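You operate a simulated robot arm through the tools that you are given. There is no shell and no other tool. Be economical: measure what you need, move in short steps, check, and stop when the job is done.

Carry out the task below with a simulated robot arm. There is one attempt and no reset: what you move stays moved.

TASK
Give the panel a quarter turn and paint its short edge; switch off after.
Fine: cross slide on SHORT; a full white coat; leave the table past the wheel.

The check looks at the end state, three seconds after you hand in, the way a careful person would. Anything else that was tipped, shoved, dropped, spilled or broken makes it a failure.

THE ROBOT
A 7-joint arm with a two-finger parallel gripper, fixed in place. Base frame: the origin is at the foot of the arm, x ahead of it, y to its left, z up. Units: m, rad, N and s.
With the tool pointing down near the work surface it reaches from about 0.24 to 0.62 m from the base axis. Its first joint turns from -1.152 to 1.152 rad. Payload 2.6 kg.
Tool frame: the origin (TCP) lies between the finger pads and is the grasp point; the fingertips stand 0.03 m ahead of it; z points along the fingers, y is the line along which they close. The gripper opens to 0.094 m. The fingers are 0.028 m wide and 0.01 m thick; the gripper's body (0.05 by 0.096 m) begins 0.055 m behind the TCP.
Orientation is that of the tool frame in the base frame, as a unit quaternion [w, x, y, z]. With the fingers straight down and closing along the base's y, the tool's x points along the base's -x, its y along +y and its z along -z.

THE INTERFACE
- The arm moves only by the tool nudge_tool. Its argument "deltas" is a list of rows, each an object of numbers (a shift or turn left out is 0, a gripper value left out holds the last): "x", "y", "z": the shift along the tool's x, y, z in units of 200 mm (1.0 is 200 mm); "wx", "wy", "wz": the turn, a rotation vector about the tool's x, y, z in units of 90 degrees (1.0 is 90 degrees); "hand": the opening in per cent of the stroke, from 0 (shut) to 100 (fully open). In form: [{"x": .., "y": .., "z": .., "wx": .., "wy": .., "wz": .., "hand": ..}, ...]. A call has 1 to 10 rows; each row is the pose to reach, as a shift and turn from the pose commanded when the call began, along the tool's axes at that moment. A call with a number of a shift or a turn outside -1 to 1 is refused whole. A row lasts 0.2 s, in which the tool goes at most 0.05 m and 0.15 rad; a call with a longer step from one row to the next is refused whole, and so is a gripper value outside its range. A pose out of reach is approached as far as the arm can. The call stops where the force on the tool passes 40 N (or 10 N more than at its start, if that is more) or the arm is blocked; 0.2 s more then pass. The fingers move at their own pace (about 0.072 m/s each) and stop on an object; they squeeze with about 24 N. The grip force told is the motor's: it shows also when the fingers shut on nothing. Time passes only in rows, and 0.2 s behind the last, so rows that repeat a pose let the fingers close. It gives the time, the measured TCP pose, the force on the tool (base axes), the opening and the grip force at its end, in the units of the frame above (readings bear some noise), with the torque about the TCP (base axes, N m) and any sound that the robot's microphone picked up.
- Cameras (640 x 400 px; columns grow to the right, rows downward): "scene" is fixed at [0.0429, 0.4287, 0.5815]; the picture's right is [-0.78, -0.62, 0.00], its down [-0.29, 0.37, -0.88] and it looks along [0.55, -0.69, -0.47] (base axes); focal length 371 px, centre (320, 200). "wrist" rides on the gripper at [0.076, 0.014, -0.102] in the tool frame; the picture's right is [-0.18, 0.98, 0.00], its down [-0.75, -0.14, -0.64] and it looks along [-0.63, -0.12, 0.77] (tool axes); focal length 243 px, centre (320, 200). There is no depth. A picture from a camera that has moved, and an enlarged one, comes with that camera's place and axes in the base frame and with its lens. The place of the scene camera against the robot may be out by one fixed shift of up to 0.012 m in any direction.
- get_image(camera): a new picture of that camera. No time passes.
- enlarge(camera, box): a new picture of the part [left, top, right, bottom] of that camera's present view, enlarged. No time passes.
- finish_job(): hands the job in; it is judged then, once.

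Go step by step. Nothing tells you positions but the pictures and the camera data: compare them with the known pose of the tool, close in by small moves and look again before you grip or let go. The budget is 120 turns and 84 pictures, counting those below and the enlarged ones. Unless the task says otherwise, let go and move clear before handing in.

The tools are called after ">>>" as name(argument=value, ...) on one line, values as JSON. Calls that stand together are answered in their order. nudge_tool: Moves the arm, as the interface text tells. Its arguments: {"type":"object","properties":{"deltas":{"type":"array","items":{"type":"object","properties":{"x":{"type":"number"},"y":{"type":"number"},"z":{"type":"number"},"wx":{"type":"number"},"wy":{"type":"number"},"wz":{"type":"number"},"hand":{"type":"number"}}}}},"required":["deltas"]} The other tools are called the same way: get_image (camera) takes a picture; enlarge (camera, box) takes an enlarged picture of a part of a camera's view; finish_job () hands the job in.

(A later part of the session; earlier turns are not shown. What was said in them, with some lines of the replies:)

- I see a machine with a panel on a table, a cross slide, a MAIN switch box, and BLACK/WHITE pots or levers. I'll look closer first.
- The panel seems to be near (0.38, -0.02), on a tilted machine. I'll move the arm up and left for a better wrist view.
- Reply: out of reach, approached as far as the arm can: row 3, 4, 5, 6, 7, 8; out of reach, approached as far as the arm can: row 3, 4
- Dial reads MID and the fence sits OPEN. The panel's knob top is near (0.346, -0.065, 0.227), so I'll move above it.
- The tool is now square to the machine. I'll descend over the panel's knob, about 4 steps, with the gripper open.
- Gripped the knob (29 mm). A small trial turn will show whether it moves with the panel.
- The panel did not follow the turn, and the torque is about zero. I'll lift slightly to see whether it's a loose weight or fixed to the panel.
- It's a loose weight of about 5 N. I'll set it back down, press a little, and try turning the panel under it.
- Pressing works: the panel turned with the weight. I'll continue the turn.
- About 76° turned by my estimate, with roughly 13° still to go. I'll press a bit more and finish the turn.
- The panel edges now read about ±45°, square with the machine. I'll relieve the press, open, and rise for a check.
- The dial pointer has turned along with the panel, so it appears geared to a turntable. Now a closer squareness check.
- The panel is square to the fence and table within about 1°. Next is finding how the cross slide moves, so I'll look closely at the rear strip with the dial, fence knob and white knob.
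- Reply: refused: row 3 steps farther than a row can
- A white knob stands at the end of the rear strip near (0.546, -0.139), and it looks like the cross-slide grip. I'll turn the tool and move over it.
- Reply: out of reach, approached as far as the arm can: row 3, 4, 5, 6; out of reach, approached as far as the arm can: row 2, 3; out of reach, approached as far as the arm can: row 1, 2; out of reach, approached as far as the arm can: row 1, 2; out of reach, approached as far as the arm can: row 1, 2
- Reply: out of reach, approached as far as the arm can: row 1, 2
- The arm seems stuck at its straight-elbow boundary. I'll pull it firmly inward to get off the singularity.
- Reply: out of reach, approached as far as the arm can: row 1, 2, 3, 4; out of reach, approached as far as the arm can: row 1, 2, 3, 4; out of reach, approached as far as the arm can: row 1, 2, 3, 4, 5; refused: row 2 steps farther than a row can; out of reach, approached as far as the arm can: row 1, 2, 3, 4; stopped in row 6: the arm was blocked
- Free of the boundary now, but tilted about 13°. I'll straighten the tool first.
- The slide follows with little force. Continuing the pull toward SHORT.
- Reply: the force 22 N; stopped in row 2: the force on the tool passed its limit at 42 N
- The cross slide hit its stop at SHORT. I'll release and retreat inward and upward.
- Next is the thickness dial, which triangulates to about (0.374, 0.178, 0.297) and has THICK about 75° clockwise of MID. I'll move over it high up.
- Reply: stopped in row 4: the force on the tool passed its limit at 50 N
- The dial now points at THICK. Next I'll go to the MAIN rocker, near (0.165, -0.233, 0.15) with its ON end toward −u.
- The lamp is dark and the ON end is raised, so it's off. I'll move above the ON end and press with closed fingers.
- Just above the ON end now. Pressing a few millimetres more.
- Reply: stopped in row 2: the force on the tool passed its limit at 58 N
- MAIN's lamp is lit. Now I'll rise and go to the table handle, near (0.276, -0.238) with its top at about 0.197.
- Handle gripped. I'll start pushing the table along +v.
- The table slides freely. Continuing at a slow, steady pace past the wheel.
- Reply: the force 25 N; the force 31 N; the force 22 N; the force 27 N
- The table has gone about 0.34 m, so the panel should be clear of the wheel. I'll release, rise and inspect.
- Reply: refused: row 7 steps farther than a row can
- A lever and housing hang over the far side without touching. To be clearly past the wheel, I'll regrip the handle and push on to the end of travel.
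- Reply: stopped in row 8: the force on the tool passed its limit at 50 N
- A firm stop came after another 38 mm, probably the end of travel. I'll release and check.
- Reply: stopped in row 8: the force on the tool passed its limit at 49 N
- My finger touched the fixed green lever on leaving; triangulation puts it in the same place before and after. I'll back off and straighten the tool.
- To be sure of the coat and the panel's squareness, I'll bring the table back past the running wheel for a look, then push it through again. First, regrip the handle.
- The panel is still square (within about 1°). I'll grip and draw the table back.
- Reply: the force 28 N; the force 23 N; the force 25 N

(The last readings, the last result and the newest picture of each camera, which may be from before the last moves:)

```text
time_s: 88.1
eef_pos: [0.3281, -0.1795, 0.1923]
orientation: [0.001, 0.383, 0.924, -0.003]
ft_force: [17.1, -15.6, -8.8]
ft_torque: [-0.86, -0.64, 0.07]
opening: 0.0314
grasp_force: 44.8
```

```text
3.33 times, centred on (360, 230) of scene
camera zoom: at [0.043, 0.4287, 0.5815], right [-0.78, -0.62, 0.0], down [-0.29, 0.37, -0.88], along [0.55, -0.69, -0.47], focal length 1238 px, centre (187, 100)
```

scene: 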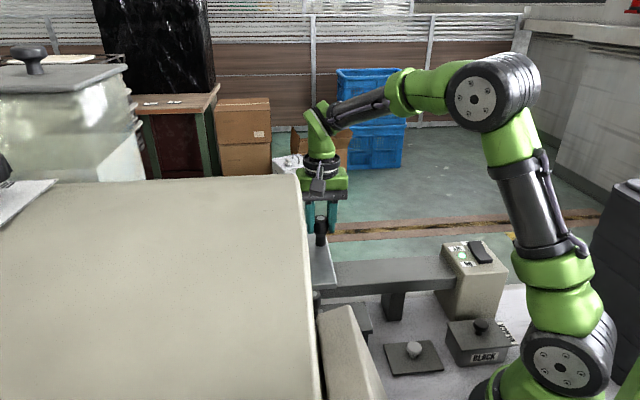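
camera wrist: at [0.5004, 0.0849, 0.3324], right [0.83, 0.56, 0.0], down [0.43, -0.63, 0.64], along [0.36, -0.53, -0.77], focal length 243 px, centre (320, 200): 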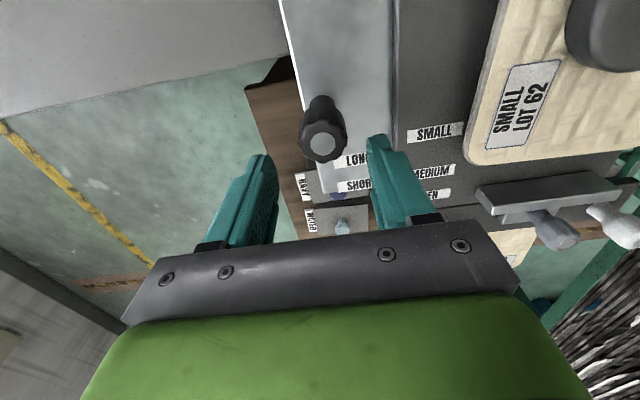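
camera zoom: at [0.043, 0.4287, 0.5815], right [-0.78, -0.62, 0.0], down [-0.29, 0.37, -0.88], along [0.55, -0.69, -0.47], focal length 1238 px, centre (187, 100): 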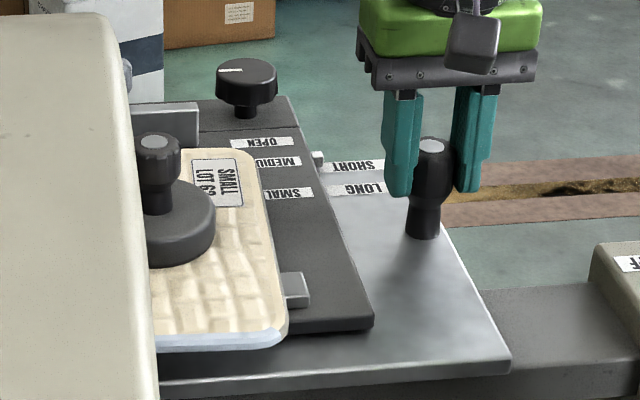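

The short edge is clearly coated white. Now I'll push the table steadily back to the end past the wheel.

>>> nudge_tool(deltas=[{"x": -0.01, "y": 0.04}, {"x": -0.01, "y": 0.08}, {"x": -0.01, "y": 0.12}, {"x": -0.01, "y": 0.16}, {"x": -0.01, "y": 0.2}, {"x": -0.01, "y": 0.24}, {"x": -0.01, "y": 0.28}, {"x": -0.01, "y": 0.32}, {"x": -0.01, "y": 0.36}, {"x": -0.01, "y": 0.4}])

>>> nudge_tool(deltas=[{"y": 0.035}, {"y": 0.07}, {"y": 0.105}, {"y": 0.14}, {"y": 0.175}, {"y": 0.21}, {"y": 0.245}, {"y": 0.28}, {"y": 0.315}, {"y": 0.35}])

>>> nudge_tool(deltas=[{"y": 0.035}, {"y": 0.07}, {"y": 0.105}, {"y": 0.14}, {"y": 0.175}, {"y": 0.21}, {"y": 0.245}, {"y": 0.28}, {"y": 0.315}, {"y": 0.35}])

>>> nudge_tool(deltas=[{"y": 0.04}, {"y": 0.08}, {"y": 0.12}, {"y": 0.16}, {"y": 0.2}, {"y": 0.24}, {"y": 0.28}, {"y": 0.32}, {"y": 0.35}, {"y": 0.37}])

```text
time_s: 90.3
eef_pos: [0.3862, -0.1217, 0.1928]
orientation: [-0.002, 0.383, 0.924, 0.0]
ft_force: [-13.7, 11.3, 11.7]
ft_torque: [0.32, 0.23, 0.09]
opening: 0.0315
grasp_force: 44.7
```

```text
time_s: 92.5
eef_pos: [0.4348, -0.0726, 0.1935]
orientation: [-0.002, 0.384, 0.923, -0.002]
ft_force: [-7.4, 7.5, -15.5]
ft_torque: [-0.22, -0.33, -0.01]
opening: 0.0312
grasp_force: 44.8
```

```text
time_s: 94.7
eef_pos: [0.4856, -0.0234, 0.1926]
orientation: [-0.002, 0.384, 0.923, 0.0]
ft_force: [-15.9, 14.6, -2.1]
ft_torque: [0.02, -0.17, 0.1]
opening: 0.0318
grasp_force: 44.7
```

```text
time_s: 96.9
eef_pos: [0.5371, 0.0274, 0.194]
orientation: [0.0, 0.384, 0.923, -0.002]
ft_force: [-8.5, 6.4, 0.1]
ft_torque: [0.91, 0.62, -0.08]
opening: 0.0316
grasp_force: 44.6
```

At the end of travel. I'll release, rise straight, then head back along −v toward MAIN, clear of the lever.

>>> nudge_tool(deltas=[{"hand": 60}, {"hand": 60}, {"hand": 60}, {"z": -0.2}, {"z": -0.38}, {"z": -0.45, "y": -0.18}, {"z": -0.55, "y": -0.36}, {"z": -0.65, "y": -0.54}, {"z": -0.7, "y": -0.74}, {"z": -0.7, "y": -0.96}])

```text
time_s: 99.1
eef_pos: [0.4006, -0.1068, 0.3331]
orientation: [-0.001, 0.383, 0.924, -0.001]
ft_force: [-0.3, -0.9, -0.3]
ft_torque: [0.01, -0.05, 0.0]
opening: 0.0564
grasp_force: 0.0
```

>>> nudge_tool(deltas=[{"y": -0.2, "hand": 0}, {"y": -0.4, "x": 0.05, "hand": 0}, {"y": -0.6, "x": 0.12}, {"y": -0.8, "x": 0.2}, {"y": -1.0, "x": 0.28}])

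>>> nudge_tool(deltas=[{"y": -0.14, "x": 0.02, "z": 0.1}, {"y": -0.257, "x": 0.037, "z": 0.2}, {"y": -0.257, "x": 0.037, "z": 0.4}])

>>> get_image(camera="wrist")

```text
time_s: 100.3
eef_pos: [0.218, -0.2085, 0.3347]
orientation: [-0.001, 0.383, 0.924, -0.001]
ft_force: [0.2, 0.5, 0.0]
ft_torque: [0.0, 0.02, -0.06]
opening: 0.0
grasp_force: 23.9
```

```text
time_s: 101.1
eef_pos: [0.1773, -0.2392, 0.2542]
orientation: [0.001, 0.383, 0.924, -0.002]
ft_force: [0.9, 0.0, -0.5]
ft_torque: [0.03, 0.01, 0.03]
opening: 0.0003
grasp_force: 24.1
```

```text
7 pictures are left
camera wrist: at [0.1332, -0.175, 0.356], right [0.83, 0.56, 0.0], down [0.43, -0.63, 0.64], along [0.36, -0.53, -0.77], focal length 243 px, centre (320, 200)
```

wrist: 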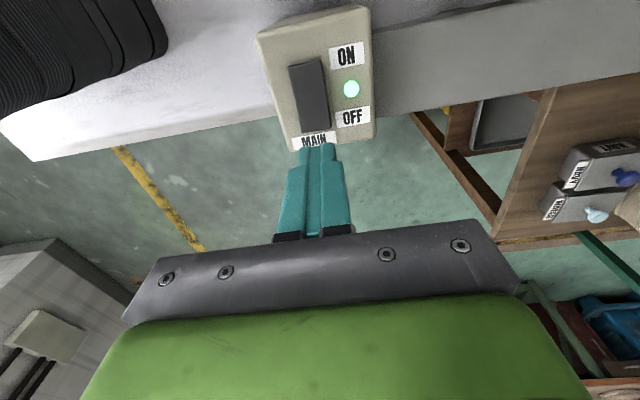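

>>> nudge_tool(deltas=[{"x": 0.006, "y": -0.015, "z": 0.12}, {"x": 0.006, "y": -0.015, "z": 0.24}, {"x": 0.006, "y": -0.015, "z": 0.29}, {"x": 0.006, "y": -0.015, "z": 0.32}, {"x": 0.006, "y": -0.015, "z": 0.34}, {"x": 0.006, "y": -0.015, "z": 0.36}, {"x": 0.006, "y": -0.015, "z": 0.38}])

>>> enlarge(camera="scene", box=[400, 180, 560, 300])

```text
time_s: 102.7
eef_pos: [0.176, -0.2412, 0.1796]
orientation: [0.001, 0.383, 0.924, -0.002]
ft_force: [-1.0, 0.2, 19.2]
ft_torque: [0.17, 0.16, 0.09]
opening: 0.0
grasp_force: 24.0
```

```text
3.33 times, centred on (480, 240) of scene
camera zoom: at [0.0429, 0.4287, 0.5814], right [-0.78, -0.62, 0.0], down [-0.29, 0.36, -0.88], along [0.55, -0.69, -0.47], focal length 1238 px, centre (-213, 67)
```

zoom: 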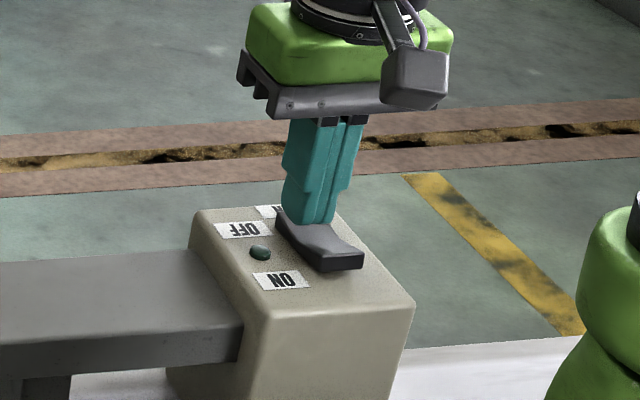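

The lamp is out and the rocker is on OFF. I'll rise clear and take a last look at everything.

>>> nudge_tool(deltas=[{"z": -0.2}, {"z": -0.4}, {"z": -0.6}, {"z": -0.8}, {"z": -0.95, "y": 0.1}, {"z": -0.95, "y": 0.3}, {"z": -0.95, "y": 0.5}, {"z": -0.95, "y": 0.7}, {"z": -0.95, "y": 0.9}])

>>> get_image(camera="scene")

>>> get_image(camera="wrist")

```text
time_s: 104.7
eef_pos: [0.3028, -0.1116, 0.3673]
orientation: [0.0, 0.384, 0.924, -0.001]
ft_force: [0.6, 0.5, -0.7]
ft_torque: [0.02, -0.02, 0.0]
opening: 0.0
grasp_force: 24.0
```

```text
5 pictures are left
```

scene: 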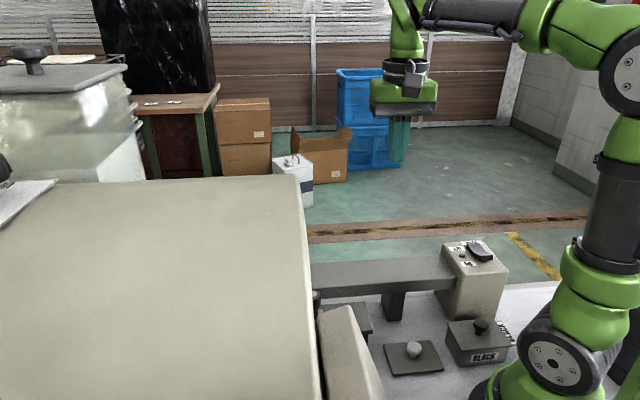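

```text
4 pictures are left
camera wrist: at [0.2599, -0.047, 0.4689], right [0.83, 0.56, 0.0], down [0.43, -0.63, 0.64], along [0.36, -0.53, -0.77], focal length 243 px, centre (320, 200)
```

wrist: 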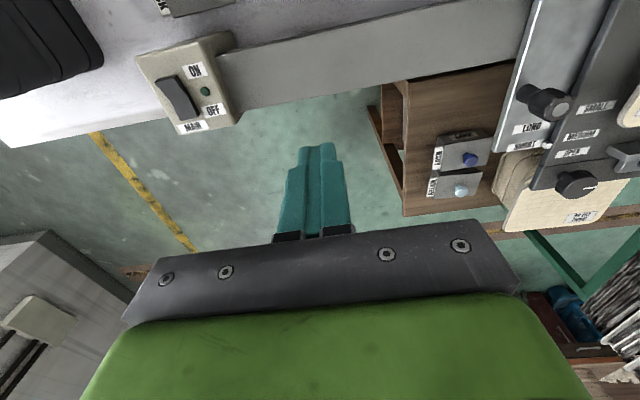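

>>> enlarge(camera="wrist", box=[480, 60, 640, 220])

```text
2.50 times, centred on (560, 140) of wrist
camera zoom: at [0.2599, -0.047, 0.4689], right [0.83, 0.56, 0.0], down [0.43, -0.63, 0.64], along [0.36, -0.53, -0.77], focal length 606 px, centre (-280, 350)
```

zoom: 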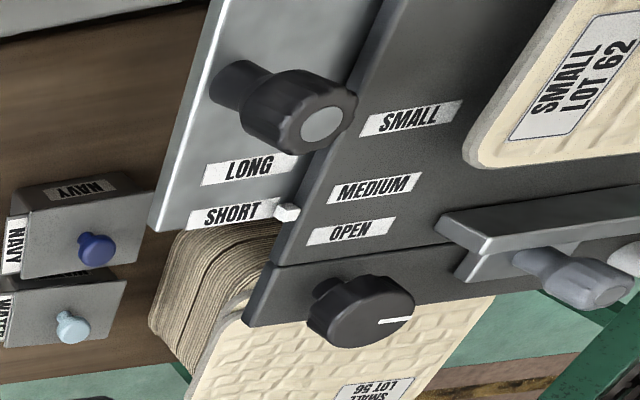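

The marker is on SHORT, the panel has had its quarter turn, its edge is white, the table is past the wheel and MAIN is off. The arm is clear, so I'm handing in.

>>> finish_job()

```text
The job is handed in.
```

I gave the panel its quarter turn and painted its short edge white with the cross slide on SHORT. The table is left past the wheel, MAIN is off and the arm is clear.

- **Coat:** I took "full" to mean the THICK setting and moved the dial there from MID. I brought the table back once to check. The half of the edge I could see was white. I then ran it through again, so the edge has had three passes.
- **Contact:** a finger touched the green lever on the machine once at about 49 N. It did not appear to move.
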